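You operate a simulated robot arm through the tools that you are given. There is no shell and no other tool. Be economical: measure what you need, move in short steps, check, and stop when the job is done.

You are at the controls of a simulated two-armed robot. One attempt, no reset.

TASK
Brake the wheel, then tension the red cable into the green band.
Fine: free the red lock bar, turn the red knob by its dial, lock it again. Where these are worked on the way, their far stop is far enough and under half their travel is too little: red lock bar.

The check looks at the end state, three seconds after you hand in, the way a careful person would. Anything else that was tipped, shoved, dropped, spilled or broken makes it a failure.

THE ROBOT
Two 7-joint arms with two-finger parallel grippers on one trunk, on a base that drives. Base frame: it is fixed to the floor where the robot stands at the start and does not move with it; the origin is under the middle of the robot, x ahead of it, y to its left, z up. Units: m, degrees, N and s.
The left shoulder is at the start at [0.06, 0.143, 0.901], the right one opposite. With the tool pointing down near the work surface each hand reaches from about 0.32 to 0.74 m from the robot's upright axis, wherever it stands, measured 20 degrees to its own side. Places, roughly: brake knob [0.6, 0, 0.8]; red adjuster knob [-1.4, 1, 0.7]; red cable dial [-1.3, 1.2, 0.8]; red lock bar [-1.5, 1.1, 0.7]. Payload 1.57 kg a hand.
Tool frame (each hand has its own): the origin (TCP) lies between the finger pads and is the grasp point; the fingertips stand 0.03 m ahead of it; z points along the fingers, y is the line along which they close. Largest opening 0.11 m; finger width 0.024, thickness 0.012; the body of the gripper, 0.048 by 0.112 m, starts 0.078 m behind the TCP.
Orientation is told as [roll, pitch, yaw] about the base's x, y, z axes, in that order, counted from this pose: with the fingers straight down and closing along the base's y, the tool's x points along the base's -x, its y along +y and its z along -z.

THE INTERFACE
- The arms move only by the tool send_rows. It takes "left_increments", "right_increments" or both (then of equal length, played together; a hand with none holds still); each is a list of rows, each a list of 6 numbers: the shift along the tool's x, y, z in units of 500 mm (1.0 is 500 mm), then the turn, a rotation vector about the tool's x, y, z in units of 60 degrees (1.0 is 60 degrees). In form: [[dx, dy, dz, rx, ry, rz], ...]. A call has 1 to 10 rows; each row is the pose to reach, as a shift and turn from the pose commanded when the call began, along the tool's axes at that moment. "left_jaw" and "right_jaw" are, for a hand that has rows, the gripper command, from -1 (fully open) to 1 (shut), values between in proportion, set as the call begins (left out, the last holds). A call with a number of a shift or a turn outside -1 to 1 is refused whole. Each row takes 0.2 s and may step no farther than 0.05 m and 8.6 degrees from the row before; otherwise, or with a gripper value out of range, the whole call is refused. A pose out of reach is approached as far as the arm can. The call stops where the force on the tool passes 40 N (or 10 N more than at its start, if that is more) or the arm is blocked; 0.2 s more then pass. The fingers move at their own pace (about 0.045 m/s each) and stop on an object; they squeeze with about 43 N. The grip force told is the motor's: it shows also when the fingers shut on nothing. Time passes only in rows, and 0.2 s behind the last, so rows that repeat a pose let the fingers close. The reply holds the time, the measured pose of the TCP, the force on the tool along the base axes, the opening and the grip force, in the units named above and with some noise, with the torque about the TCP (base axes, N m) and any sound that the robot's microphone picked up, and new pictures: "pictures" is both (left out), scene, wrist or none (wrist: the cameras of the hands that moved).
- Cameras (640 x 400 px; columns grow to the right, rows downward): "scene" is now at [0.0444, 0.0017, 1.5085]; the picture's right is [0.02, -1.00, 0.00], its down [-0.79, -0.02, -0.61] and it looks along [0.61, 0.01, -0.79] (base axes); focal length 266 px, centre (320, 200). "left" rides on the left gripper at [0.07, -0.016, -0.141] in its tool frame; the picture's right is [0.23, 0.97, 0.00], its down [-0.86, 0.20, -0.48] and it looks along [-0.47, 0.11, 0.88] (tool axes); focal length 222 px, centre (320, 200). "right" rides on the right gripper at [0.07, 0.016, -0.141] in its tool frame; the picture's right is [-0.23, 0.97, 0.00], its down [-0.86, -0.20, -0.48] and it looks along [-0.47, -0.11, 0.88] (tool axes); focal length 222 px, centre (320, 200). There is no depth. A picture from a camera that has moved, and an enlarged one, comes with that camera's place and axes in the base frame and with its lens.
- lift_body(by): slides the trunk up (or, below 0, down) by that many m; the arms and the scene camera ride with it, the base frame stays. It gives what a move gives, with no picture.
- drive_base(legs): drives the robot by 1 to 6 legs, each [ahead, left, turn to the left] in m, m and degrees, along the robot's own axes; the way and the turn of a leg run together, so that a leg with both is an arc; at most 1.5 m and 180 degrees a leg. The arms and the cameras ride along, it lands a little off, and it stops where it bumps. It gives what a move gives, and a new picture of the scene camera.
- head_to(pan, tilt): turns the head with the scene camera to pan (to the left, within 86 degrees either way) and tilt (down, from -29 to 69), counted from straight ahead of the robot. It gives what a move gives, and a new picture of the scene camera.
- inspect(camera, box): a new picture of the part [left, top, right, bottom] of that camera's present view, enlarged. It takes no simulated time.
- close_job(): hands the job in; it is judged then, once.

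Work in short steps. Places have to be worked out from the pictures, the camera data and where the tool is seen: move nearer, look again, correct. Check each grasp and each placing, and mend what went wrong. You have 120 turns and 260 pictures in all, those below and enlarged ones among them. Open the grippers and draw the arms clear of the work before you hand the job in, unless the task says otherwise; then end with one line.

The tools are called as name(argument=value, ...) on one line, values as JSON. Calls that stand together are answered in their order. send_rows: Moves the arms, as the interface text tells. Its arguments: {"type":"object","properties":{"left_increments":{"type":"array"},"left_jaw":{"type":"number"},"right_increments":{"type":"array"},"right_jaw":{"type":"number"},"pictures":{"type":"string","enum":["both","scene","wrist","none"]}},"required":[]} The other tools are called the same way: lift_body (by) slides the trunk up or down; drive_base (legs) drives the base; head_to (pan, tilt) turns the head that bears the scene camera; inspect (camera, box) takes an enlarged picture of a part of a camera's view; close_job () hands the job in.

At the start:

```text
time_s: 0.0
left_ee_pos: [0.4927, 0.2066, 1.0355]
left_orientation: [0.1, 0.0, -0.1]
left_force: [-0.8, -0.2, -0.1]
left_torque: [-0.01, 0.02, 0.02]
left_finger_gap: 0.1098
left_gripper_force: 0.1
right_ee_pos: [0.4502, -0.2128, 0.9601]
right_orientation: [0.0, 0.1, 0.1]
right_force: [-0.2, 0.2, -0.2]
right_torque: [0.02, 0.0, -0.04]
right_finger_gap: 0.1101
right_gripper_force: 0.0
trunk travel left (down, up): [-0.5, 0.09]
robot x, y, heading: [-0.0021, -0.006, 0.0]
head pan, tilt: [1.2, 52.6]
```

scene: 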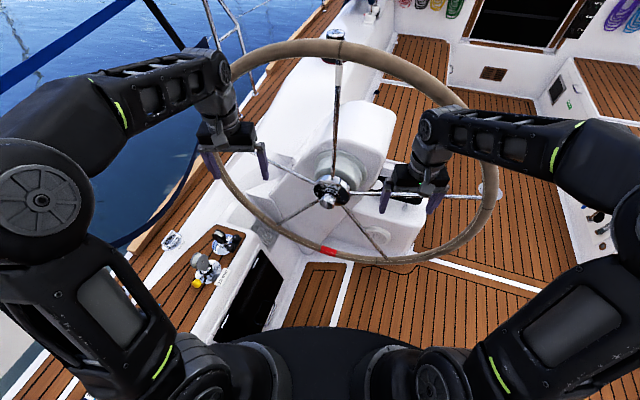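
right: 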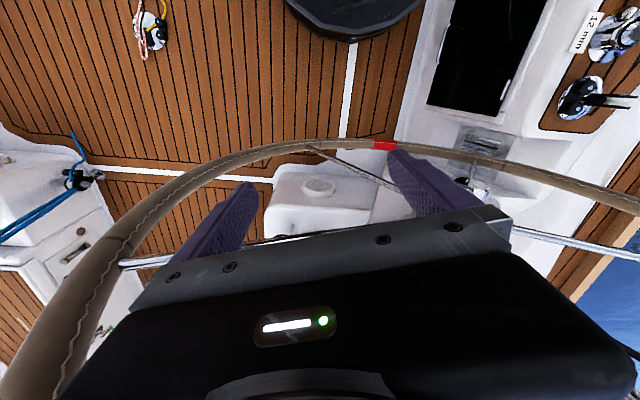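
left: 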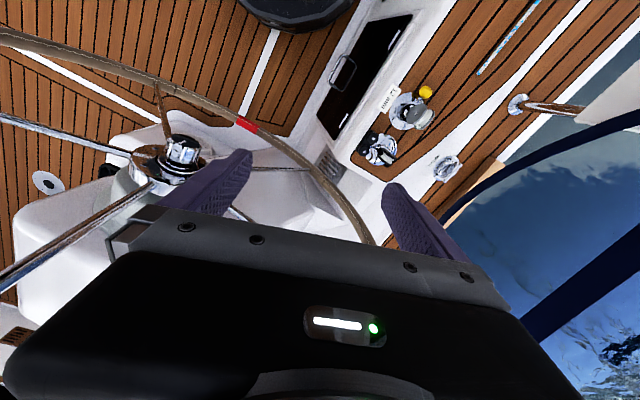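

The wheel is ahead with a hub at about [0.6,0,0.8]. I enlarge the hub in the scene and left views.

inspect(camera="scene", box=[260, 120, 420, 220])

inspect(camera="left", box=[80, 80, 240, 220])

```text
4.00 times, centred on (340, 170) of scene
camera zoom: at [0.0444, 0.0017, 1.5085], right [0.02, -1.0, 0.0], down [-0.79, -0.02, -0.61], along [0.61, 0.01, -0.79], focal length 1064 px, centre (240, 320)
```

zoom: 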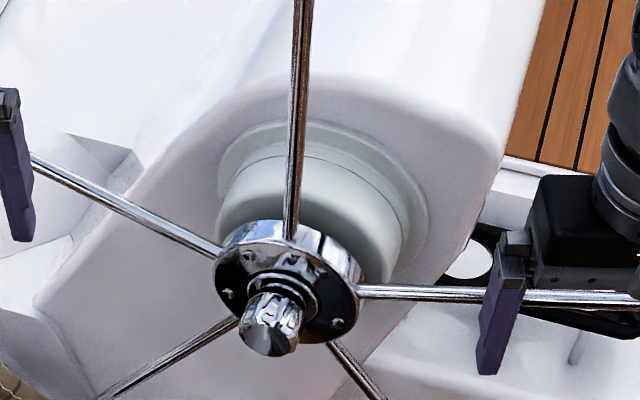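

```text
2.86 times, centred on (160, 150) of left
camera zoom: at [0.4225, 0.1899, 1.1754], right [-0.23, 0.97, 0.0], down [0.86, 0.2, 0.48], along [0.47, 0.11, -0.88], focal length 635 px, centre (777, 343)
```

zoom: 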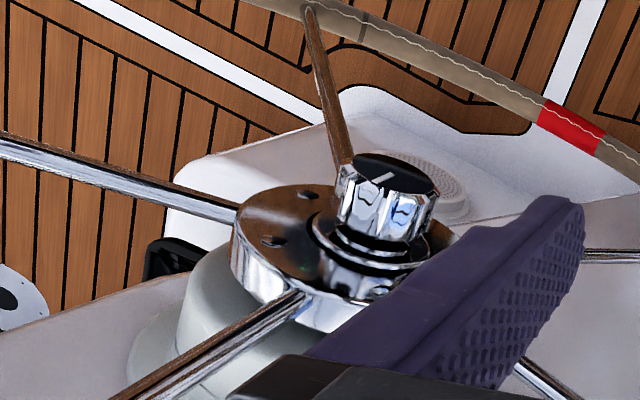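

The knob is at about [0.57, -0.02, 0.80], with its axis nearly along -x. I'll back off a little to make room for a horizontal hand.

drive_base(legs=[[-0.15, 0, 0]])

```text
time_s: 1.4
left_ee_pos: [0.3366, 0.2077, 1.0366]
left_orientation: [0.0, -0.1, 0.3]
left_force: [-0.3, 0.3, -0.5]
left_torque: [-0.03, -0.04, 0.05]
left_finger_gap: 0.11
left_gripper_force: 0.1
right_ee_pos: [0.2963, -0.212, 0.9591]
right_orientation: [0.0, -0.2, 0.2]
right_force: [-0.5, 0.4, 0.8]
right_torque: [0.03, -0.02, -0.03]
right_finger_gap: 0.1098
right_gripper_force: 0.2
trunk travel left (down, up): [-0.5, 0.09]
robot x, y, heading: [-0.1532, 0.0006, 0.1]
head pan, tilt: [1.2, 52.6]
camera scene: at [-0.1108, 0.0016, 1.5086], right [0.02, -1.0, 0.0], down [-0.79, -0.02, -0.61], along [0.61, 0.01, -0.79], focal length 266 px, centre (320, 200)
```

scene: 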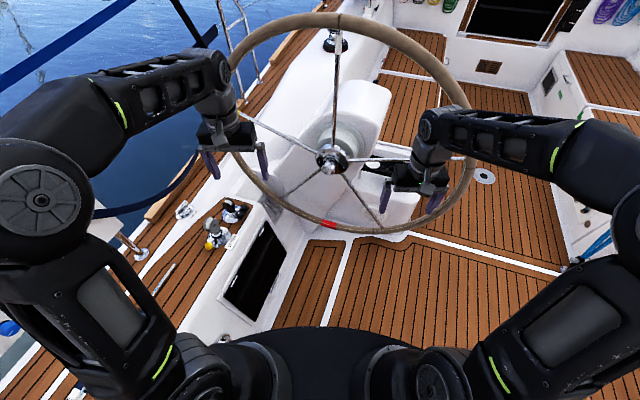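

Base moved back 0.15 m. I now pitch the right hand toward horizontal in two stages, bringing it slightly forward.

send_rows(right_increments=[[-0.03, 0, 0, 0, -0.125, 0], [-0.06, 0, 0, 0, -0.25, 0], [-0.09, 0, 0, 0, -0.375, 0], [-0.12, 0, 0, 0, -0.5, 0], [-0.15, 0, 0, 0, -0.625, 0], [-0.18, 0, 0, 0, -0.75, 0]], pictures="none")

send_rows(right_increments=[[0, 0, 0, 0, -0.125, 0], [0, 0, 0, 0, -0.25, 0], [0, 0, 0, 0, -0.375, 0], [0, 0, 0, 0, -0.5, 0], [0, 0, 0, 0, -0.625, 0], [0, 0, 0, 0, -0.75, 0]], pictures="both")

```text
time_s: 2.8
left_ee_pos: [0.3391, 0.209, 1.0348]
left_orientation: [0.0, 0.0, 0.3]
left_force: [-0.1, -0.1, -0.4]
left_torque: [0.02, -0.02, -0.01]
left_finger_gap: 0.1099
left_gripper_force: 0.1
right_ee_pos: [0.3883, -0.2089, 0.962]
right_orientation: [0.2, -45.0, 0.0]
right_force: [0.6, 0.7, 0.4]
right_torque: [-0.01, 0.03, -0.04]
right_finger_gap: 0.11
right_gripper_force: 0.1
trunk travel left (down, up): [-0.5, 0.09]
robot x, y, heading: [-0.1543, 0.0023, 0.1]
head pan, tilt: [1.2, 52.6]
```

```text
time_s: 4.2
left_ee_pos: [0.3388, 0.2093, 1.0349]
left_orientation: [0.0, 0.1, 0.2]
left_force: [0.5, -0.4, -0.3]
left_torque: [-0.02, -0.01, 0.0]
left_finger_gap: 0.1099
left_gripper_force: 0.1
right_ee_pos: [0.3843, -0.1933, 0.9301]
right_orientation: [-3.8, -64.3, 6.7]
right_force: [0.3, 0.6, -0.5]
right_torque: [0.02, -0.02, 0.02]
right_finger_gap: 0.1102
right_gripper_force: 0.1
right hand out of reach, approached as far as the arm can: row 3, 4, 5, 6
trunk travel left (down, up): [-0.5, 0.09]
robot x, y, heading: [-0.1549, -0.001, 0.5]
head pan, tilt: [1.2, 52.6]
camera scene: at [-0.1085, 0.0023, 1.5085], right [0.02, -1.0, 0.0], down [-0.79, -0.02, -0.61], along [0.61, 0.01, -0.79], focal length 266 px, centre (320, 200)
camera right: at [0.2238, -0.1878, 0.9281], right [0.04, 0.98, 0.18], down [-0.05, -0.17, 0.98], along [1.0, -0.05, 0.04], focal length 222 px, centre (320, 200)
```

scene: 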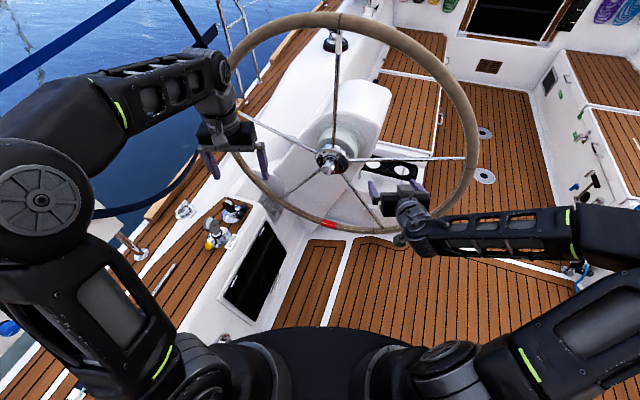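
right: 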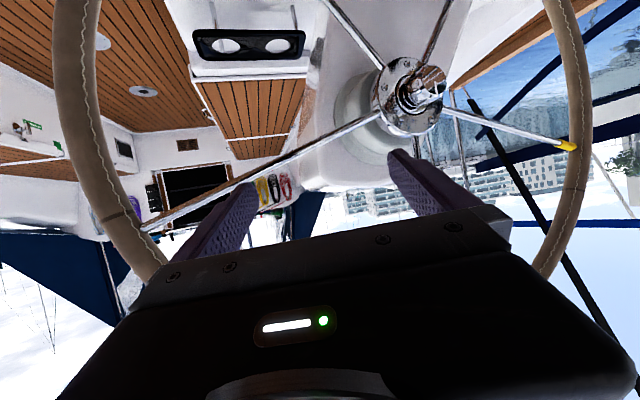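

The last rotation ran out of reach, since the hand must be further forward. The knob re-triangulates to about [0.57, -0.02, 0.80]. I move forward and down, which should let the orientation complete.

send_rows(right_increments=[[0.05, 0, 0.05, 0, 0, 0], [0.1, 0, 0.1, 0, 0, 0], [0.15, 0.05, 0.15, 0, 0, 0], [0.2, 0.1, 0.2, 0, 0, 0]], pictures="none")

```text
time_s: 5.2
left_ee_pos: [0.3391, 0.2097, 1.0352]
left_orientation: [0.0, 0.0, 0.2]
left_force: [0.0, -0.6, -0.1]
left_torque: [0.0, -0.03, 0.02]
left_finger_gap: 0.1103
left_gripper_force: 0.1
right_ee_pos: [0.4469, -0.2091, 0.8358]
right_orientation: [-1.0, -62.4, 6.7]
right_force: [-0.4, 0.4, -0.9]
right_torque: [0.01, 0.04, -0.01]
right_finger_gap: 0.1102
right_gripper_force: 0.1
right hand out of reach, approached as far as the arm can: row 2, 3, 4
trunk travel left (down, up): [-0.5, 0.09]
robot x, y, heading: [-0.1491, 0.0025, 0.2]
head pan, tilt: [1.2, 52.6]
```

The hand is held at about -62° pitch. I try extending forward while continuing the pitch.

send_rows(right_increments=[[-0.02, 0, 0.03, 0, -0.11, 0], [-0.04, 0, 0.06, 0, -0.22, 0], [-0.055, 0, 0.09, 0, -0.34, 0], [-0.07, 0, 0.12, 0, -0.45, 0]], pictures="scene")

```text
time_s: 6.2
left_ee_pos: [0.338, 0.2076, 1.0349]
left_orientation: [0.1, 0.1, 0.2]
left_force: [-0.3, 0.0, -0.3]
left_torque: [0.03, 0.02, 0.02]
left_finger_gap: 0.1097
left_gripper_force: 0.0
right_ee_pos: [0.518, -0.2795, 0.8772]
right_orientation: [-6.5, -87.8, 16.0]
right_force: [0.0, -1.0, 0.5]
right_torque: [-0.03, -0.03, 0.0]
right_finger_gap: 0.1097
right_gripper_force: 0.0
right hand out of reach, approached as far as the arm can: row 1, 2, 3, 4
trunk travel left (down, up): [-0.5, 0.09]
robot x, y, heading: [-0.1518, -0.0011, 0.3]
head pan, tilt: [1.2, 52.6]
camera scene: at [-0.109, 0.0013, 1.5085], right [0.02, -1.0, 0.0], down [-0.79, -0.02, -0.61], along [0.61, 0.01, -0.79], focal length 266 px, centre (320, 200)
```

scene: 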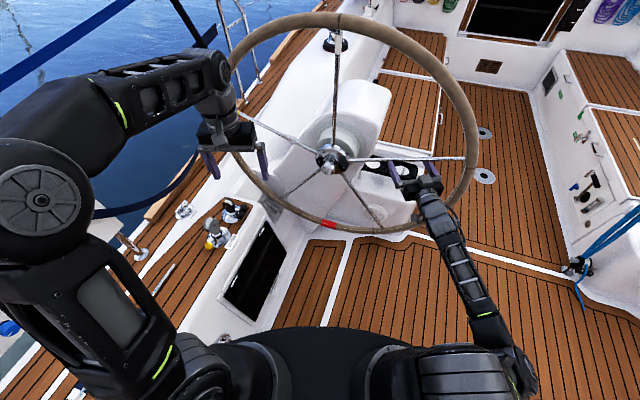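

The arm swung to an extended configuration with the hand nearly horizontal. I shift it left toward the knob line, keeping it short of the wheel.

send_rows(right_increments=[[0.03, 0.08, 0, 0, 0, 0], [0.06, 0.16, 0, 0, 0, 0], [0.09, 0.24, -0.01, 0, 0, 0], [0.12, 0.32, -0.02, 0, 0, 0]], pictures="both")

```text
time_s: 7.2
left_ee_pos: [0.3386, 0.2099, 1.0352]
left_orientation: [-0.1, 0.0, 0.2]
left_force: [0.6, -0.4, 0.8]
left_torque: [-0.02, 0.02, -0.01]
left_finger_gap: 0.1101
left_gripper_force: 0.1
right_ee_pos: [0.4971, -0.2262, 0.8636]
right_orientation: [0.8, -85.3, 13.5]
right_force: [-0.1, -0.2, -0.6]
right_torque: [0.01, 0.0, 0.04]
right_finger_gap: 0.1098
right_gripper_force: 0.1
right hand out of reach, approached as far as the arm can: row 1, 2, 3, 4
trunk travel left (down, up): [-0.5, 0.09]
robot x, y, heading: [-0.1509, -0.0016, 0.1]
head pan, tilt: [1.2, 52.6]
camera scene: at [-0.1089, 0.0016, 1.5085], right [0.02, -1.0, 0.0], down [-0.79, -0.02, -0.61], along [0.61, 0.01, -0.79], focal length 266 px, centre (320, 200)
camera right: at [0.3491, -0.2482, 0.8056], right [-0.22, 0.95, 0.23], down [-0.35, -0.3, 0.89], along [0.91, 0.12, 0.39], focal length 222 px, centre (320, 200)
```

scene: 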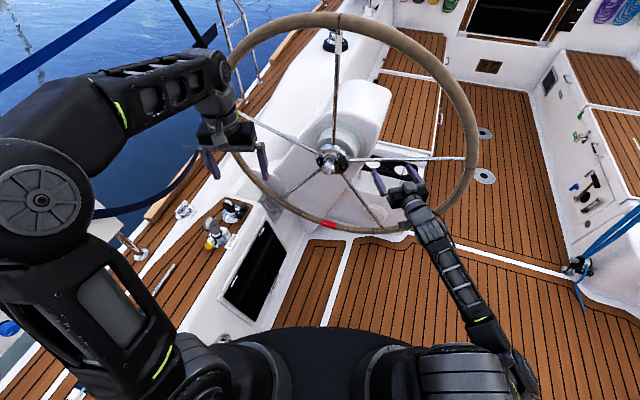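
right: 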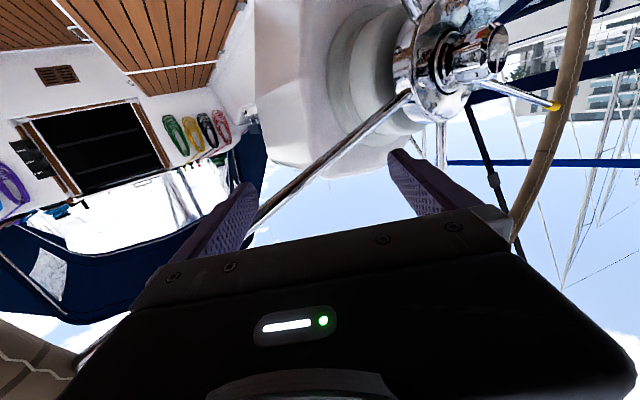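

Lateral moves fall short. I send a null row to see whether the commanded pose matches the measured one.

send_rows(right_increments=[[0, 0, 0, 0, 0, 0]], pictures="none")

send_rows(right_increments=[[0, 0, 0, 0, 0, 0.12], [0, 0, 0, 0, 0, 0.24], [0, 0, 0, 0, 0, 0.36]], pictures="none")

```text
time_s: 7.6
left_ee_pos: [0.3392, 0.2079, 1.0359]
left_orientation: [0.1, 0.0, 0.2]
left_force: [0.7, 0.0, 0.3]
left_torque: [0.0, -0.01, -0.03]
left_finger_gap: 0.1099
left_gripper_force: 0.1
right_ee_pos: [0.4959, -0.2265, 0.8638]
right_orientation: [0.8, -85.4, 13.6]
right_force: [1.3, 0.0, -0.4]
right_torque: [0.02, 0.0, -0.02]
right_finger_gap: 0.11
right_gripper_force: 0.1
trunk travel left (down, up): [-0.5, 0.09]
robot x, y, heading: [-0.154, -0.0001, -0.1]
head pan, tilt: [1.2, 52.6]
```

```text
time_s: 8.4
left_ee_pos: [0.3379, 0.2092, 1.0352]
left_orientation: [-0.1, 0.0, 0.2]
left_force: [0.4, -0.3, 0.9]
left_torque: [0.01, 0.02, -0.01]
left_finger_gap: 0.11
left_gripper_force: 0.0
right_ee_pos: [0.5002, -0.2301, 0.8655]
right_orientation: [77.9, -67.7, -64.3]
right_force: [0.0, 0.1, -0.3]
right_torque: [0.0, 0.0, 0.02]
right_finger_gap: 0.11
right_gripper_force: 0.0
trunk travel left (down, up): [-0.5, 0.09]
robot x, y, heading: [-0.1545, 0.001, 0.1]
head pan, tilt: [1.2, 52.6]
```

Small changes are feasible in this configuration. I continue the roll and look at how lateral motion behaves.

send_rows(right_increments=[[0, 0, 0, 0, 0, 0.13], [0, 0, 0, 0, 0, 0.26], [0, 0, 0, 0, 0, 0.39], [0, 0, 0, 0, 0, 0.52], [0, 0, 0, 0, 0, 0.64]], pictures="none")

send_rows(right_increments=[[0.06, 0.03, 0, 0.05, -0.09, 0], [0.12, 0.06, 0, 0.1, -0.19, 0], [0.18, 0.08, 0, 0.1, -0.19, 0], [0.24, 0.1, 0, 0.1, -0.19, 0]], pictures="both")

```text
time_s: 9.6
left_ee_pos: [0.3384, 0.2088, 1.0357]
left_orientation: [0.0, 0.0, 0.2]
left_force: [-0.4, -0.5, -1.0]
left_torque: [0.0, -0.03, 0.01]
left_finger_gap: 0.1102
left_gripper_force: 0.1
right_ee_pos: [0.5012, -0.2322, 0.865]
right_orientation: [84.6, -29.6, -73.0]
right_force: [0.6, 0.6, -0.6]
right_torque: [0.01, 0.02, -0.01]
right_finger_gap: 0.1098
right_gripper_force: 0.0
trunk travel left (down, up): [-0.5, 0.09]
robot x, y, heading: [-0.1533, -0.0015, 0.4]
head pan, tilt: [1.2, 52.6]
```

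```text
time_s: 10.6
left_ee_pos: [0.3379, 0.2088, 1.0347]
left_orientation: [0.0, 0.1, 0.1]
left_force: [-0.2, -0.3, 1.0]
left_torque: [-0.04, 0.02, -0.03]
left_finger_gap: 0.1102
left_gripper_force: 0.0
right_ee_pos: [0.4887, -0.2519, 0.9258]
right_orientation: [81.5, -30.0, -78.4]
right_force: [-0.2, 0.1, 0.3]
right_torque: [-0.01, -0.03, -0.01]
right_finger_gap: 0.1099
right_gripper_force: 0.0
right hand out of reach, approached as far as the arm can: row 1, 2, 3, 4
trunk travel left (down, up): [-0.5, 0.09]
robot x, y, heading: [-0.1522, -0.0014, 0.3]
head pan, tilt: [1.2, 52.6]
camera scene: at [-0.1092, 0.0016, 1.5085], right [0.02, -1.0, 0.0], down [-0.79, -0.02, -0.61], along [0.61, 0.01, -0.79], focal length 266 px, centre (320, 200)
camera right: at [0.3367, -0.2036, 0.9232], right [0.08, 0.31, 0.95], down [-0.33, -0.89, 0.32], along [0.94, -0.34, 0.03], focal length 222 px, centre (320, 200)
```

scene: 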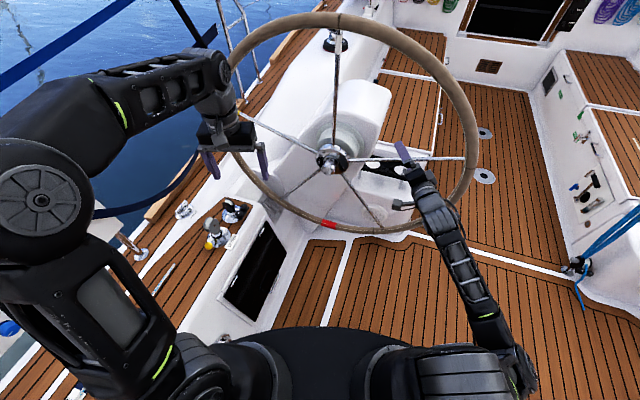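
right: 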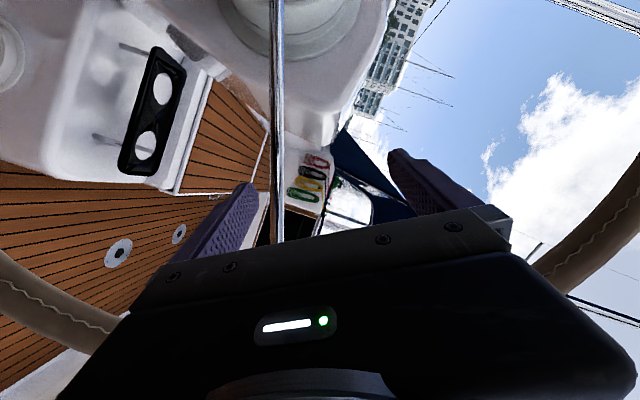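

The right hand can't come inboard while pointing ahead, so shifting the base sideways is simpler. First I check the clearance on both sides.

head_to(pan=60, tilt=60)

head_to(pan=-60, tilt=60)

```text
time_s: 11.9
left_ee_pos: [0.3387, 0.2094, 1.0356]
left_orientation: [0.0, 0.0, 0.2]
left_force: [-0.2, 0.3, 0.3]
left_torque: [0.0, 0.0, 0.02]
left_finger_gap: 0.1099
left_gripper_force: 0.1
right_ee_pos: [0.4885, -0.2523, 0.9251]
right_orientation: [81.6, -30.0, -78.5]
right_force: [-0.3, 0.5, 0.3]
right_torque: [0.0, 0.0, 0.01]
right_finger_gap: 0.1098
right_gripper_force: 0.1
trunk travel left (down, up): [-0.5, 0.09]
robot x, y, heading: [-0.1524, 0.0032, 0.1]
head pan, tilt: [60.0, 60.0]
camera scene: at [-0.1505, 0.0576, 1.4994], right [0.87, -0.5, 0.0], down [-0.43, -0.75, -0.5], along [0.25, 0.43, -0.87], focal length 266 px, centre (320, 200)
```

scene: 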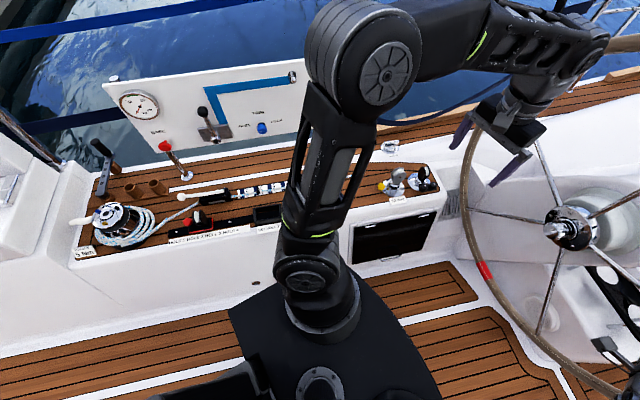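

```text
time_s: 13.9
left_ee_pos: [0.3386, 0.2076, 1.0355]
left_orientation: [0.0, 0.0, 0.2]
left_force: [-0.1, 0.4, -1.0]
left_torque: [0.02, -0.01, -0.04]
left_finger_gap: 0.1103
left_gripper_force: 0.1
right_ee_pos: [0.4891, -0.2513, 0.9268]
right_orientation: [81.7, -30.0, -78.4]
right_force: [-0.1, 0.5, 0.4]
right_torque: [-0.02, -0.01, 0.0]
right_finger_gap: 0.11
right_gripper_force: 0.1
trunk travel left (down, up): [-0.5, 0.09]
robot x, y, heading: [-0.1524, -0.0015, 0.3]
head pan, tilt: [-60.0, 60.0]
camera scene: at [-0.1501, -0.0578, 1.4994], right [-0.86, -0.5, 0.0], down [-0.44, 0.75, -0.5], along [0.25, -0.43, -0.87], focal length 266 px, centre (320, 200)
```

scene: 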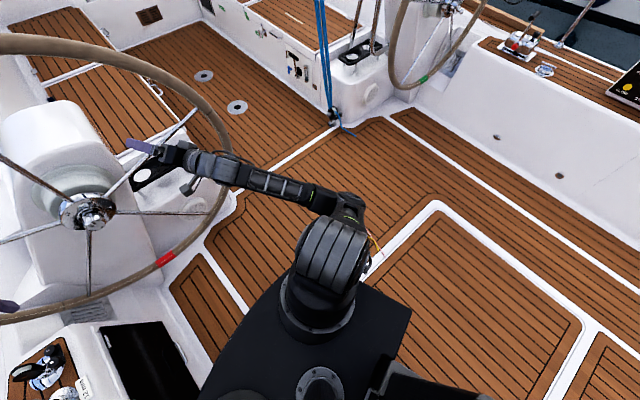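

The starboard side is open, the port side is tight. So I use the left hand on the knob and shift the base right 0.25 m.

drive_base(legs=[[0, -0.25, 0]])

head_to(pan=15, tilt=50)

send_rows(left_increments=[[-0.03, 0, 0.04, 0, -0.125, 0], [-0.06, 0, 0.08, 0, -0.25, 0], [-0.09, 0, 0.12, 0, -0.375, 0], [-0.12, 0, 0.16, 0, -0.5, 0], [-0.15, 0, 0.2, 0, -0.625, 0], [-0.18, 0, 0.24, 0, -0.75, 0]], pictures="none")

```text
time_s: 15.3
left_ee_pos: [0.3387, 0.0427, 1.0353]
left_orientation: [0.0, 0.0, 0.4]
left_force: [0.3, 0.2, -0.1]
left_torque: [-0.05, 0.02, 0.01]
left_finger_gap: 0.11
left_gripper_force: 0.0
right_ee_pos: [0.488, -0.4006, 0.9241]
right_orientation: [81.5, -28.7, -76.1]
right_force: [0.1, 1.2, 0.5]
right_torque: [0.04, 0.02, -0.04]
right_finger_gap: 0.1085
right_gripper_force: 0.1
trunk travel left (down, up): [-0.5, 0.09]
robot x, y, heading: [-0.1505, -0.167, 0.5]
head pan, tilt: [-60.0, 60.0]
stopped in leg 1: the force on the tool passed its limit at 60 N (the readings are from after the stop); the commanded pose is now the measured one
camera scene: at [-0.1496, -0.2249, 1.4995], right [-0.86, -0.51, 0.0], down [-0.44, 0.75, -0.5], along [0.25, -0.43, -0.87], focal length 266 px, centre (320, 200)
```

scene: 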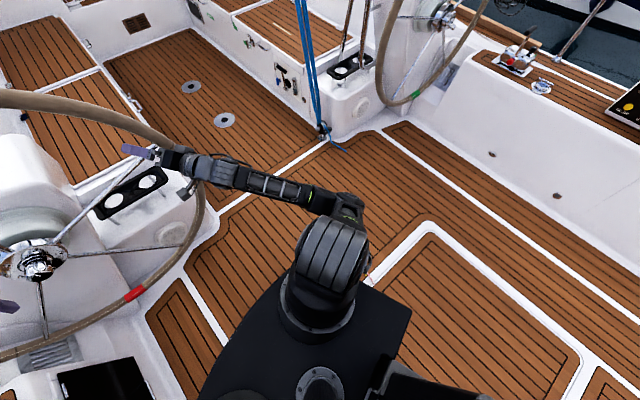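

```text
time_s: 16.8
left_ee_pos: [0.3378, 0.0419, 1.0352]
left_orientation: [0.0, 0.1, 0.3]
left_force: [-0.4, 0.3, 0.1]
left_torque: [0.04, -0.02, 0.03]
left_finger_gap: 0.11
left_gripper_force: 0.0
right_ee_pos: [0.4874, -0.3995, 0.9237]
right_orientation: [81.5, -28.6, -76.1]
right_force: [0.1, 5.6, -1.5]
right_torque: [0.37, 0.06, -0.08]
right_finger_gap: 0.1087
right_gripper_force: 0.1
trunk travel left (down, up): [-0.5, 0.09]
robot x, y, heading: [-0.1534, -0.1717, 0.2]
head pan, tilt: [15.0, 50.0]
camera scene: at [-0.1088, -0.1473, 1.5119], right [0.26, -0.96, 0.0], down [-0.74, -0.2, -0.64], along [0.62, 0.17, -0.77], focal length 266 px, centre (320, 200)
```

scene: 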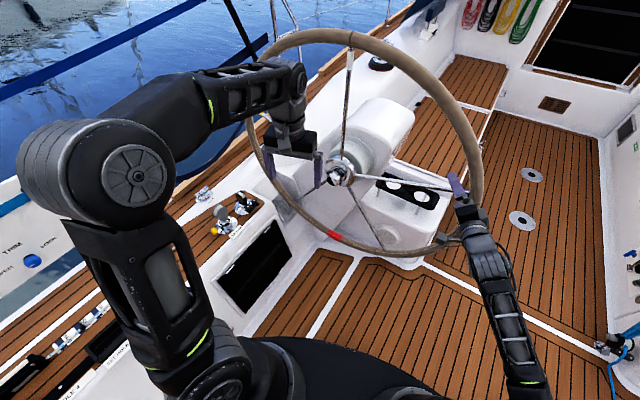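

```text
time_s: 18.2
left_ee_pos: [0.4282, 0.0384, 0.9165]
left_orientation: [-0.3, -44.9, 0.4]
left_force: [-0.7, -0.1, 0.2]
left_torque: [-0.01, 0.01, 0.0]
left_finger_gap: 0.1098
left_gripper_force: 0.0
right_ee_pos: [0.4881, -0.4001, 0.9233]
right_orientation: [81.5, -28.6, -76.1]
right_force: [2.1, 4.5, -0.5]
right_torque: [0.22, -0.11, 0.03]
right_finger_gap: 0.1079
right_gripper_force: 0.1
trunk travel left (down, up): [-0.5, 0.09]
robot x, y, heading: [-0.1515, -0.169, 0.4]
head pan, tilt: [15.0, 50.0]
```

The right fingertip met the wheel rim lightly. I back the right hand off along its own axis.

send_rows(right_increments=[[0, 0, -0.06, 0, 0, 0], [0, 0, -0.14, 0, 0, 0], [0, 0, -0.22, 0, 0, 0]], pictures="scene")

```text
time_s: 19.0
left_ee_pos: [0.4284, 0.0401, 0.9164]
left_orientation: [0.0, -45.0, 0.4]
left_force: [-0.4, 0.3, 0.4]
left_torque: [-0.05, 0.02, -0.04]
left_finger_gap: 0.1103
left_gripper_force: 0.1
right_ee_pos: [0.3788, -0.418, 0.9368]
right_orientation: [81.4, -28.6, -76.2]
right_force: [0.1, 0.2, 0.5]
right_torque: [0.01, 0.03, -0.04]
right_finger_gap: 0.11
right_gripper_force: 0.0
trunk travel left (down, up): [-0.5, 0.09]
robot x, y, heading: [-0.1534, -0.1698, 0.3]
head pan, tilt: [15.0, 50.0]
camera scene: at [-0.1095, -0.1476, 1.512], right [0.27, -0.96, 0.0], down [-0.74, -0.2, -0.64], along [0.62, 0.17, -0.77], focal length 266 px, centre (320, 200)
```

scene: 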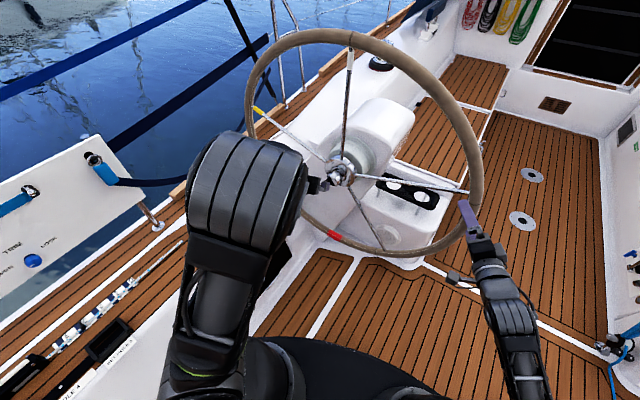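

Clear now. I continue pitching the left hand toward horizontal while extending.

send_rows(left_increments=[[-0.005, 0, 0.03, 0, -0.12, 0], [-0.01, 0, 0.06, 0, -0.24, 0], [-0.015, 0, 0.09, 0, -0.36, 0], [-0.02, 0, 0.12, 0, -0.48, 0], [-0.025, 0, 0.14, 0, -0.6, 0], [-0.028, 0, 0.17, 0, -0.72, 0]], pictures="both")

```text
time_s: 20.4
left_ee_pos: [0.4975, 0.0435, 0.8656]
left_orientation: [1.2, -88.3, -0.9]
left_force: [0.2, -0.1, 0.4]
left_torque: [0.01, 0.03, -0.01]
left_finger_gap: 0.1099
left_gripper_force: 0.1
right_ee_pos: [0.3798, -0.418, 0.9365]
right_orientation: [81.5, -28.6, -76.2]
right_force: [-0.3, -0.2, 0.9]
right_torque: [-0.01, 0.01, 0.02]
right_finger_gap: 0.11
right_gripper_force: 0.1
trunk travel left (down, up): [-0.5, 0.09]
robot x, y, heading: [-0.1563, -0.1695, 0.3]
head pan, tilt: [15.0, 50.0]
camera scene: at [-0.1084, -0.1476, 1.512], right [0.27, -0.96, 0.0], down [-0.74, -0.2, -0.64], along [0.62, 0.17, -0.77], focal length 266 px, centre (320, 200)
camera left: at [0.3538, 0.0256, 0.7992], right [-0.01, 0.97, -0.23], down [-0.45, 0.2, 0.87], along [0.89, 0.11, 0.44], focal length 222 px, centre (320, 200)
```

scene: 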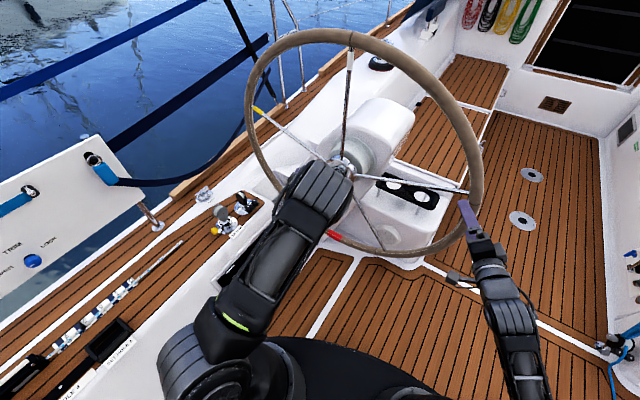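
left: 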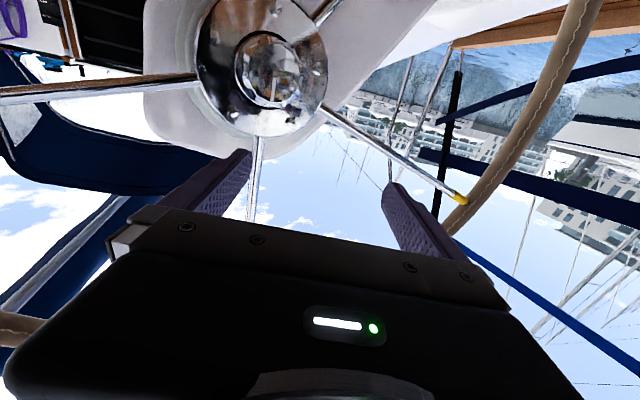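

The left hand is horizontal. Enlarging the knob from this viewpoint.

inspect(camera="left", box=[190, 10, 350, 150])

```text
2.86 times, centred on (270, 80) of left
camera zoom: at [0.3538, 0.0256, 0.7992], right [-0.01, 0.97, -0.23], down [-0.45, 0.2, 0.87], along [0.89, 0.11, 0.44], focal length 635 px, centre (463, 543)
```

zoom: 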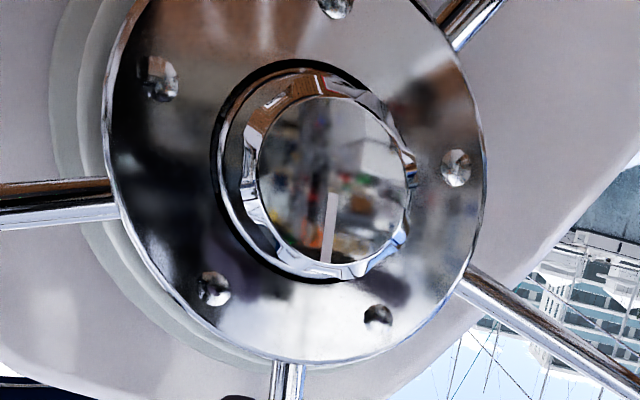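

The knob's pointer points up and the hub axis is yawed: the approach direction is about (0.94, -0.34, 0), cap face centre near [0.570, -0.012, 0.80]. I line the hand up 8 cm short of the cap.

send_rows(left_increments=[[0.045, -0.02, 0, 0.11, 0, 0], [0.09, -0.04, 0, 0.22, 0, 0], [0.132, -0.057, 0, 0.333, 0, 0]], pictures="both")

inspect(camera="left", box=[190, 10, 350, 150])

```text
time_s: 21.2
left_ee_pos: [0.5206, -0.0083, 0.8016]
left_orientation: [-18.6, -88.0, -0.4]
left_force: [-0.1, 0.5, -1.0]
left_torque: [0.04, -0.01, -0.04]
left_finger_gap: 0.11
left_gripper_force: 0.0
left hand out of reach, approached as far as the arm can: row 3
right_ee_pos: [0.3791, -0.418, 0.9359]
right_orientation: [81.5, -28.5, -76.2]
right_force: [-0.2, -1.0, -1.1]
right_torque: [0.01, 0.05, 0.04]
right_finger_gap: 0.11
right_gripper_force: 0.0
trunk travel left (down, up): [-0.5, 0.09]
robot x, y, heading: [-0.1509, -0.167, 0.5]
head pan, tilt: [15.0, 50.0]
camera scene: at [-0.1085, -0.1481, 1.512], right [0.27, -0.96, 0.0], down [-0.74, -0.2, -0.64], along [0.62, 0.17, -0.77], focal length 266 px, centre (320, 200)
camera left: at [0.3801, 0.0223, 0.7355], right [0.31, 0.92, -0.24], down [-0.36, 0.34, 0.87], along [0.88, -0.18, 0.44], focal length 222 px, centre (320, 200)
```

scene: 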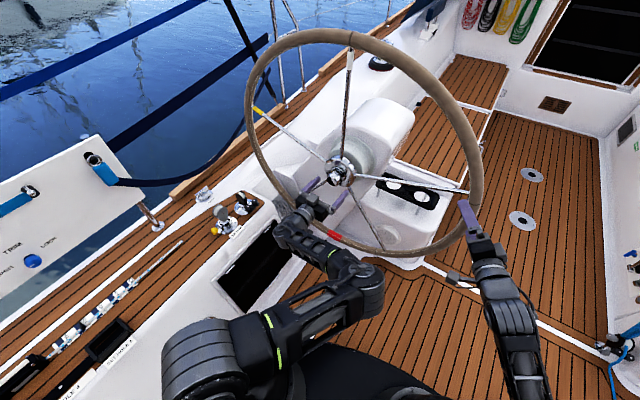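
left: 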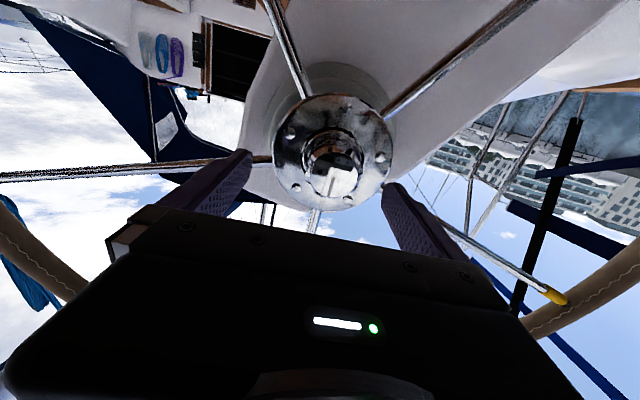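

```text
2.86 times, centred on (270, 80) of left
camera zoom: at [0.3801, 0.0223, 0.7355], right [0.31, 0.92, -0.24], down [-0.36, 0.34, 0.87], along [0.88, -0.18, 0.44], focal length 635 px, centre (463, 543)
```

zoom: 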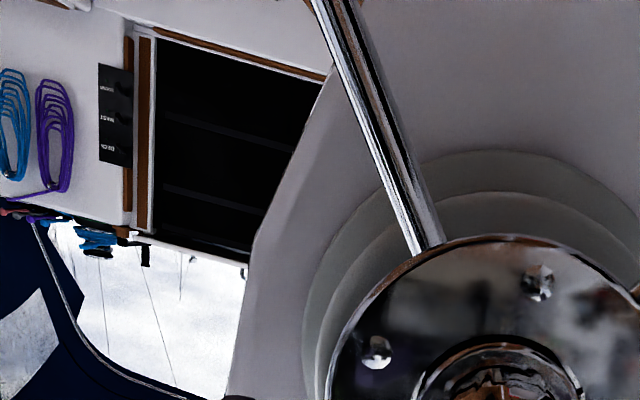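

The hand flipped its elbow but is well lined up. A closer look at knob alignment.

inspect(camera="left", box=[260, 85, 400, 215])

```text
3.08 times, centred on (330, 150) of left
camera zoom: at [0.3801, 0.0223, 0.7355], right [0.31, 0.92, -0.24], down [-0.36, 0.34, 0.87], along [0.88, -0.18, 0.44], focal length 684 px, centre (289, 354)
```

zoom: 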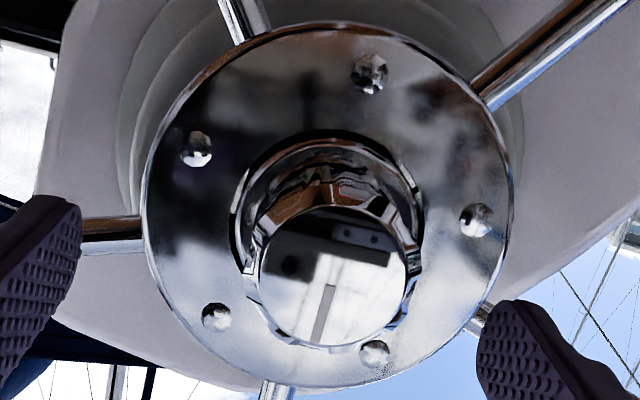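

The hand needs +13 mm along tool y, then a 44 mm advance to surround the knob.

send_rows(left_increments=[[0, 0.026, 0, 0, 0, 0], [0, 0.026, 0.03, 0, 0, 0], [0, 0.026, 0.06, 0, 0, 0], [0, 0.026, 0.088, 0, 0, 0]], pictures="wrist")

```text
time_s: 22.2
left_ee_pos: [0.5706, -0.0101, 0.8014]
left_orientation: [-18.5, -88.3, -1.0]
left_force: [1.2, 0.0, -0.5]
left_torque: [0.03, 0.0, 0.03]
left_finger_gap: 0.1101
left_gripper_force: 0.1
left hand out of reach, approached as far as the arm can: row 1
right_ee_pos: [0.3782, -0.4181, 0.9355]
right_orientation: [81.5, -28.6, -76.2]
right_force: [-0.1, -0.1, 0.1]
right_torque: [0.0, -0.02, -0.01]
right_finger_gap: 0.1102
right_gripper_force: 0.0
trunk travel left (down, up): [-0.5, 0.09]
robot x, y, heading: [-0.1549, -0.1705, 0.2]
head pan, tilt: [15.0, 50.0]
camera left: at [0.4286, 0.021, 0.7344], right [0.32, 0.92, -0.24], down [-0.36, 0.35, 0.87], along [0.88, -0.19, 0.44], focal length 222 px, centre (320, 200)
```

left: 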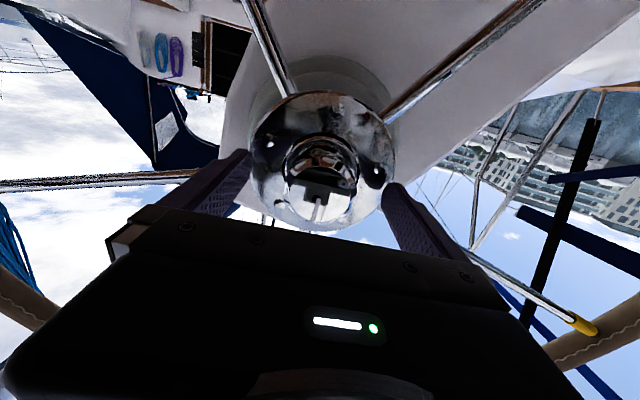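

The knob sits between the pads. I close the fingers.

send_rows(left_increments=[[0, 0, 0, 0, 0, 0], [0, 0, 0, 0, 0, 0], [0, 0, 0, 0, 0, 0], [0, 0, 0, 0, 0, 0], [0, 0, 0, 0, 0, 0]], left_jaw=1, pictures="wrist")

```text
time_s: 23.4
left_ee_pos: [0.5701, -0.01, 0.8019]
left_orientation: [-20.3, -88.3, 0.6]
left_force: [1.2, 0.2, 0.5]
left_torque: [0.02, 0.03, 0.71]
left_finger_gap: 0.0525
left_gripper_force: 28.4
right_ee_pos: [0.3792, -0.4182, 0.9357]
right_orientation: [81.5, -28.5, -76.2]
right_force: [0.2, 0.4, 0.2]
right_torque: [0.02, -0.02, 0.01]
right_finger_gap: 0.1102
right_gripper_force: 0.1
trunk travel left (down, up): [-0.5, 0.09]
robot x, y, heading: [-0.1505, -0.1682, 0.5]
head pan, tilt: [15.0, 50.0]
camera left: at [0.4287, 0.0208, 0.7347], right [0.32, 0.92, -0.24], down [-0.36, 0.35, 0.87], along [0.88, -0.19, 0.44], focal length 222 px, centre (320, 200)
```

left: 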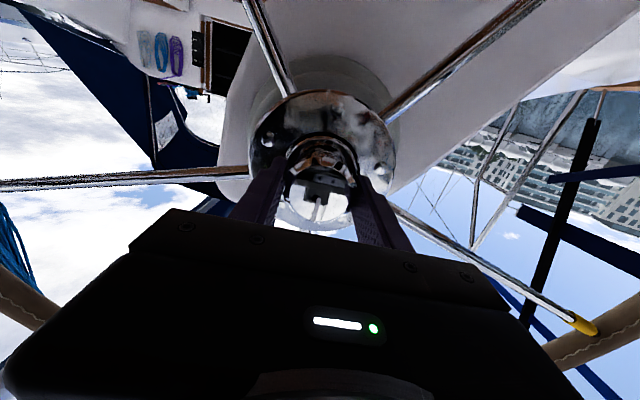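

Gripped at 52 mm. I turn clockwise (as seen from the helm) to tighten the brake, watching torque.

send_rows(left_increments=[[0, 0, 0, 0, 0, 0.13], [0, 0, 0, 0, 0, 0.26], [0, 0, 0, 0, 0, 0.39], [0, 0, 0, 0, 0, 0.52]], pictures="wrist")

```text
time_s: 24.4
left_ee_pos: [0.5698, -0.0121, 0.8021]
left_orientation: [86.8, -59.3, -106.8]
left_force: [8.0, 0.6, 1.4]
left_torque: [-0.03, 0.0, 1.98]
left_finger_gap: 0.0529
left_gripper_force: 45.2
right_ee_pos: [0.3789, -0.4183, 0.9347]
right_orientation: [81.5, -28.6, -76.2]
right_force: [-0.8, 0.2, 0.4]
right_torque: [0.0, 0.02, -0.01]
right_finger_gap: 0.1097
right_gripper_force: 0.0
trunk travel left (down, up): [-0.5, 0.09]
robot x, y, heading: [-0.1526, -0.1636, 0.6]
head pan, tilt: [15.0, 50.0]
camera left: at [0.4413, 0.0567, 0.7358], right [0.33, 0.9, 0.3], down [-0.52, -0.1, 0.85], along [0.79, -0.44, 0.43], focal length 222 px, centre (320, 200)
```

left: 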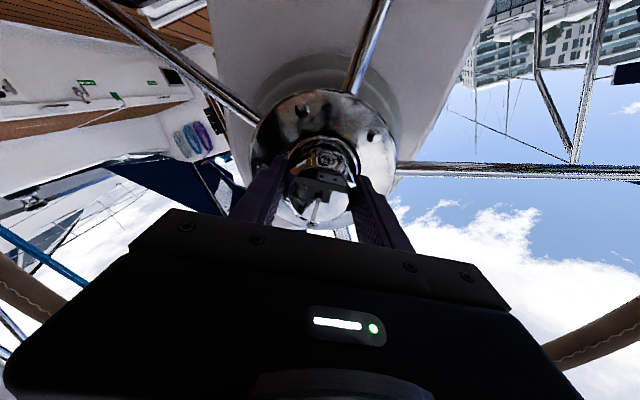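

The knob turns with the hand with little torque. Continuing clockwise.

send_rows(left_increments=[[0, 0, 0, 0, 0, 0.13], [0, 0, 0, 0, 0, 0.26], [0, 0, 0, 0, 0, 0.39], [0, 0, 0, 0, 0, 0.52], [0, 0, 0, 0, 0, 0.65], [0, 0, 0, 0, 0, 0.78]], pictures="both")

```text
time_s: 25.8
left_ee_pos: [0.5693, -0.0115, 0.8002]
left_orientation: [88.2, -12.6, -109.3]
left_force: [3.8, -2.7, -4.2]
left_torque: [-0.32, -0.97, 1.38]
left_finger_gap: 0.0529
left_gripper_force: 44.8
right_ee_pos: [0.3789, -0.4187, 0.9349]
right_orientation: [81.4, -28.6, -76.2]
right_force: [-0.8, 0.6, 0.0]
right_torque: [-0.03, 0.01, 0.03]
right_finger_gap: 0.1101
right_gripper_force: 0.2
trunk travel left (down, up): [-0.5, 0.09]
robot x, y, heading: [-0.1514, -0.1697, 0.4]
head pan, tilt: [15.0, 50.0]
camera scene: at [-0.1082, -0.1481, 1.5118], right [0.27, -0.96, 0.0], down [-0.74, -0.2, -0.64], along [0.62, 0.17, -0.77], focal length 266 px, centre (320, 200)
camera left: at [0.4564, 0.0966, 0.7725], right [0.17, 0.4, 0.9], down [-0.71, -0.59, 0.39], along [0.69, -0.7, 0.18], focal length 222 px, centre (320, 200)
```

scene: 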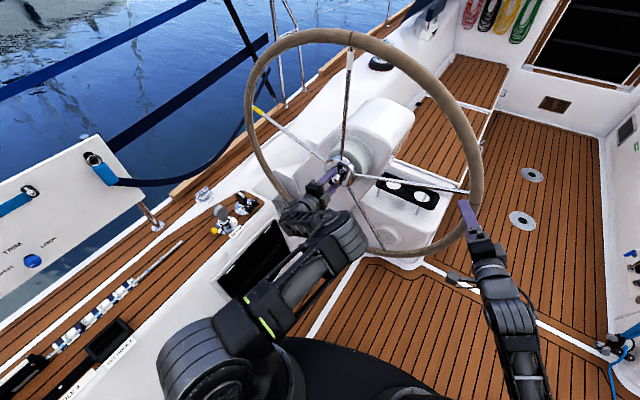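
left: 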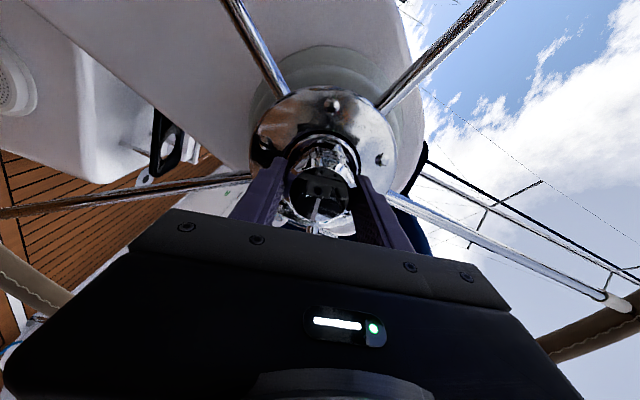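

78° turned and the wheel is unmoved. Continuing further.

send_rows(left_increments=[[0, 0, 0, 0, 0, 0.13], [0, 0, 0, 0, 0, 0.26], [0, 0, 0, 0, 0, 0.39], [0, 0, 0, 0, 0, 0.52], [0, 0, 0, 0, 0, 0.65], [0, 0, 0, 0, 0, 0.78]], pictures="wrist")

```text
time_s: 27.2
left_ee_pos: [0.5684, -0.0117, 0.7993]
left_orientation: [87.8, 34.3, -111.0]
left_force: [2.5, -4.1, -12.6]
left_torque: [-0.25, -0.83, -0.06]
left_finger_gap: 0.052
left_gripper_force: 44.8
right_ee_pos: [0.3797, -0.4184, 0.9353]
right_orientation: [81.4, -28.6, -76.2]
right_force: [-0.9, -0.1, 0.3]
right_torque: [-0.01, -0.01, -0.01]
right_finger_gap: 0.11
right_gripper_force: 0.2
trunk travel left (down, up): [-0.5, 0.09]
robot x, y, heading: [-0.152, -0.1709, 0.5]
head pan, tilt: [15.0, 50.0]
camera left: at [0.4584, 0.0986, 0.8287], right [-0.09, -0.35, 0.93], down [-0.74, -0.61, -0.3], along [0.67, -0.71, -0.2], focal length 222 px, centre (320, 200)
```

left: 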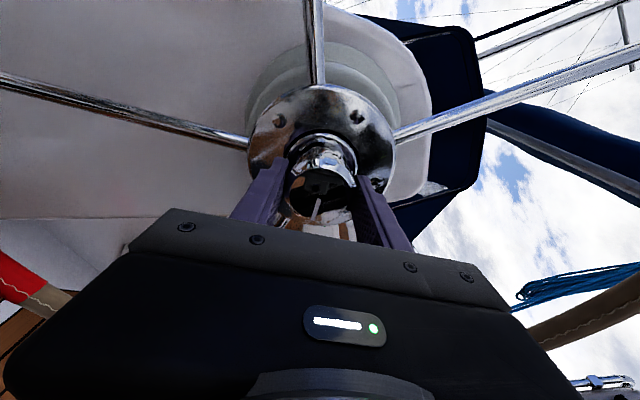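

125° so far, still free. A bit more until a stop is felt.

send_rows(left_increments=[[0, 0, 0, 0, 0, 0.13], [0, 0, 0, 0, 0, 0.26], [0, 0, 0, 0, 0, 0.39], [0, 0, 0, 0, 0, 0.52], [0, 0, 0, 0, 0, 0.65], [0, 0, 0, 0, 0, 0.78]], pictures="wrist")

```text
time_s: 28.6
left_ee_pos: [0.567, -0.0102, 0.8012]
left_orientation: [79.0, 80.9, -120.4]
left_force: [-1.7, -0.2, -10.1]
left_torque: [-0.21, 1.38, 1.22]
left_finger_gap: 0.0527
left_gripper_force: 44.8
right_ee_pos: [0.379, -0.4175, 0.9339]
right_orientation: [81.4, -28.5, -76.2]
right_force: [-0.1, 0.4, -0.6]
right_torque: [-0.04, 0.0, 0.0]
right_finger_gap: 0.1098
right_gripper_force: 0.0
trunk travel left (down, up): [-0.5, 0.09]
robot x, y, heading: [-0.151, -0.1673, 0.4]
head pan, tilt: [15.0, 50.0]
camera left: at [0.4458, 0.0612, 0.8705], right [-0.3, -0.88, 0.38], down [-0.58, -0.14, -0.8], along [0.75, -0.46, -0.47], focal length 222 px, centre (320, 200)
```

left: 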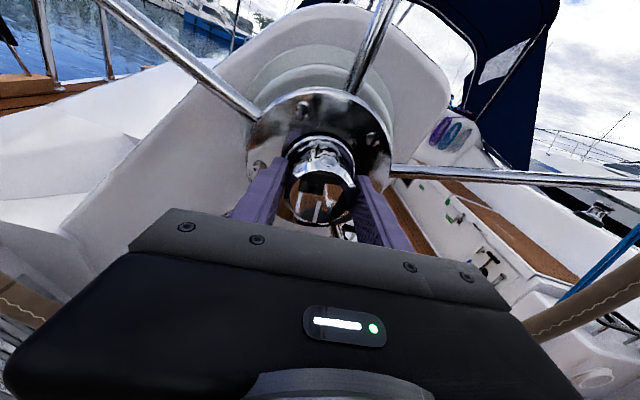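

About 172° turned. I check whether the pointer still follows the hand.

inspect(camera="left", box=[260, 120, 380, 250])

send_rows(left_increments=[[0, 0, 0, 0, 0, 0.13], [0, 0, 0, 0, 0, 0.26], [0, 0, 0, 0, 0, 0.39]], pictures="wrist")

inspect(camera="left", box=[260, 120, 380, 250])

```text
3.08 times, centred on (320, 185) of left
camera zoom: at [0.4458, 0.0612, 0.8705], right [-0.3, -0.88, 0.38], down [-0.58, -0.14, -0.8], along [0.75, -0.46, -0.47], focal length 684 px, centre (320, 246)
```

zoom: 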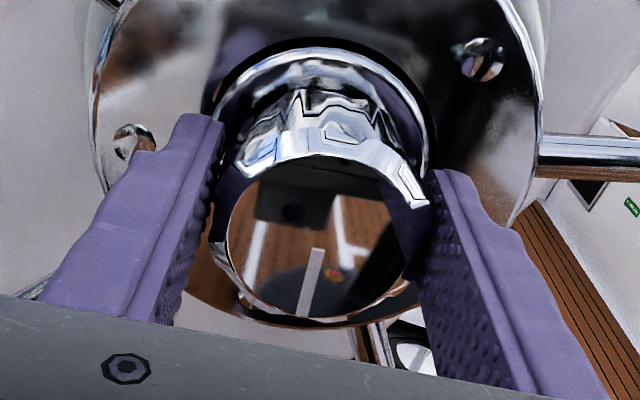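

```text
time_s: 29.4
left_ee_pos: [0.5682, -0.0099, 0.8019]
left_orientation: [-83.8, 75.4, 76.4]
left_force: [2.2, 1.3, -0.2]
left_torque: [-0.84, 0.17, 1.48]
left_finger_gap: 0.0528
left_gripper_force: 45.1
right_ee_pos: [0.3792, -0.4185, 0.9353]
right_orientation: [81.5, -28.6, -76.1]
right_force: [0.0, 1.2, 0.6]
right_torque: [-0.02, 0.03, 0.04]
right_finger_gap: 0.1104
right_gripper_force: 0.1
trunk travel left (down, up): [-0.5, 0.09]
robot x, y, heading: [-0.1584, -0.167, 0.5]
head pan, tilt: [15.0, 50.0]
camera left: at [0.4362, 0.034, 0.8756], right [-0.34, -0.94, -0.02], down [-0.47, 0.19, -0.86], along [0.82, -0.28, -0.5], focal length 222 px, centre (320, 200)
```

left: 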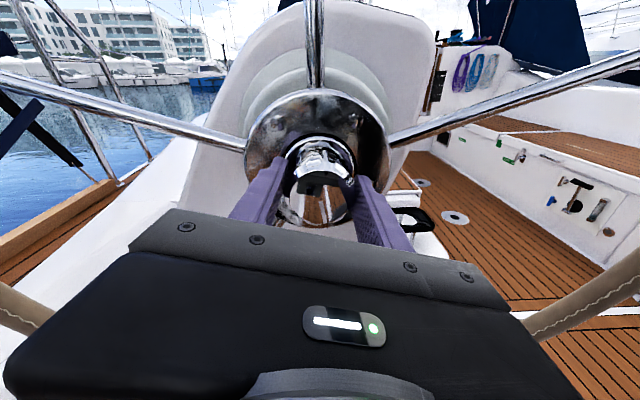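

```text
3.08 times, centred on (320, 185) of left
camera zoom: at [0.4362, 0.034, 0.8756], right [-0.34, -0.94, -0.02], down [-0.47, 0.19, -0.86], along [0.82, -0.28, -0.5], focal length 684 px, centre (320, 246)
```

zoom: 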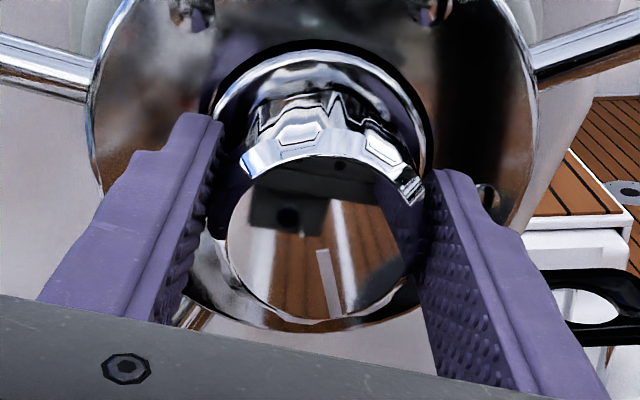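

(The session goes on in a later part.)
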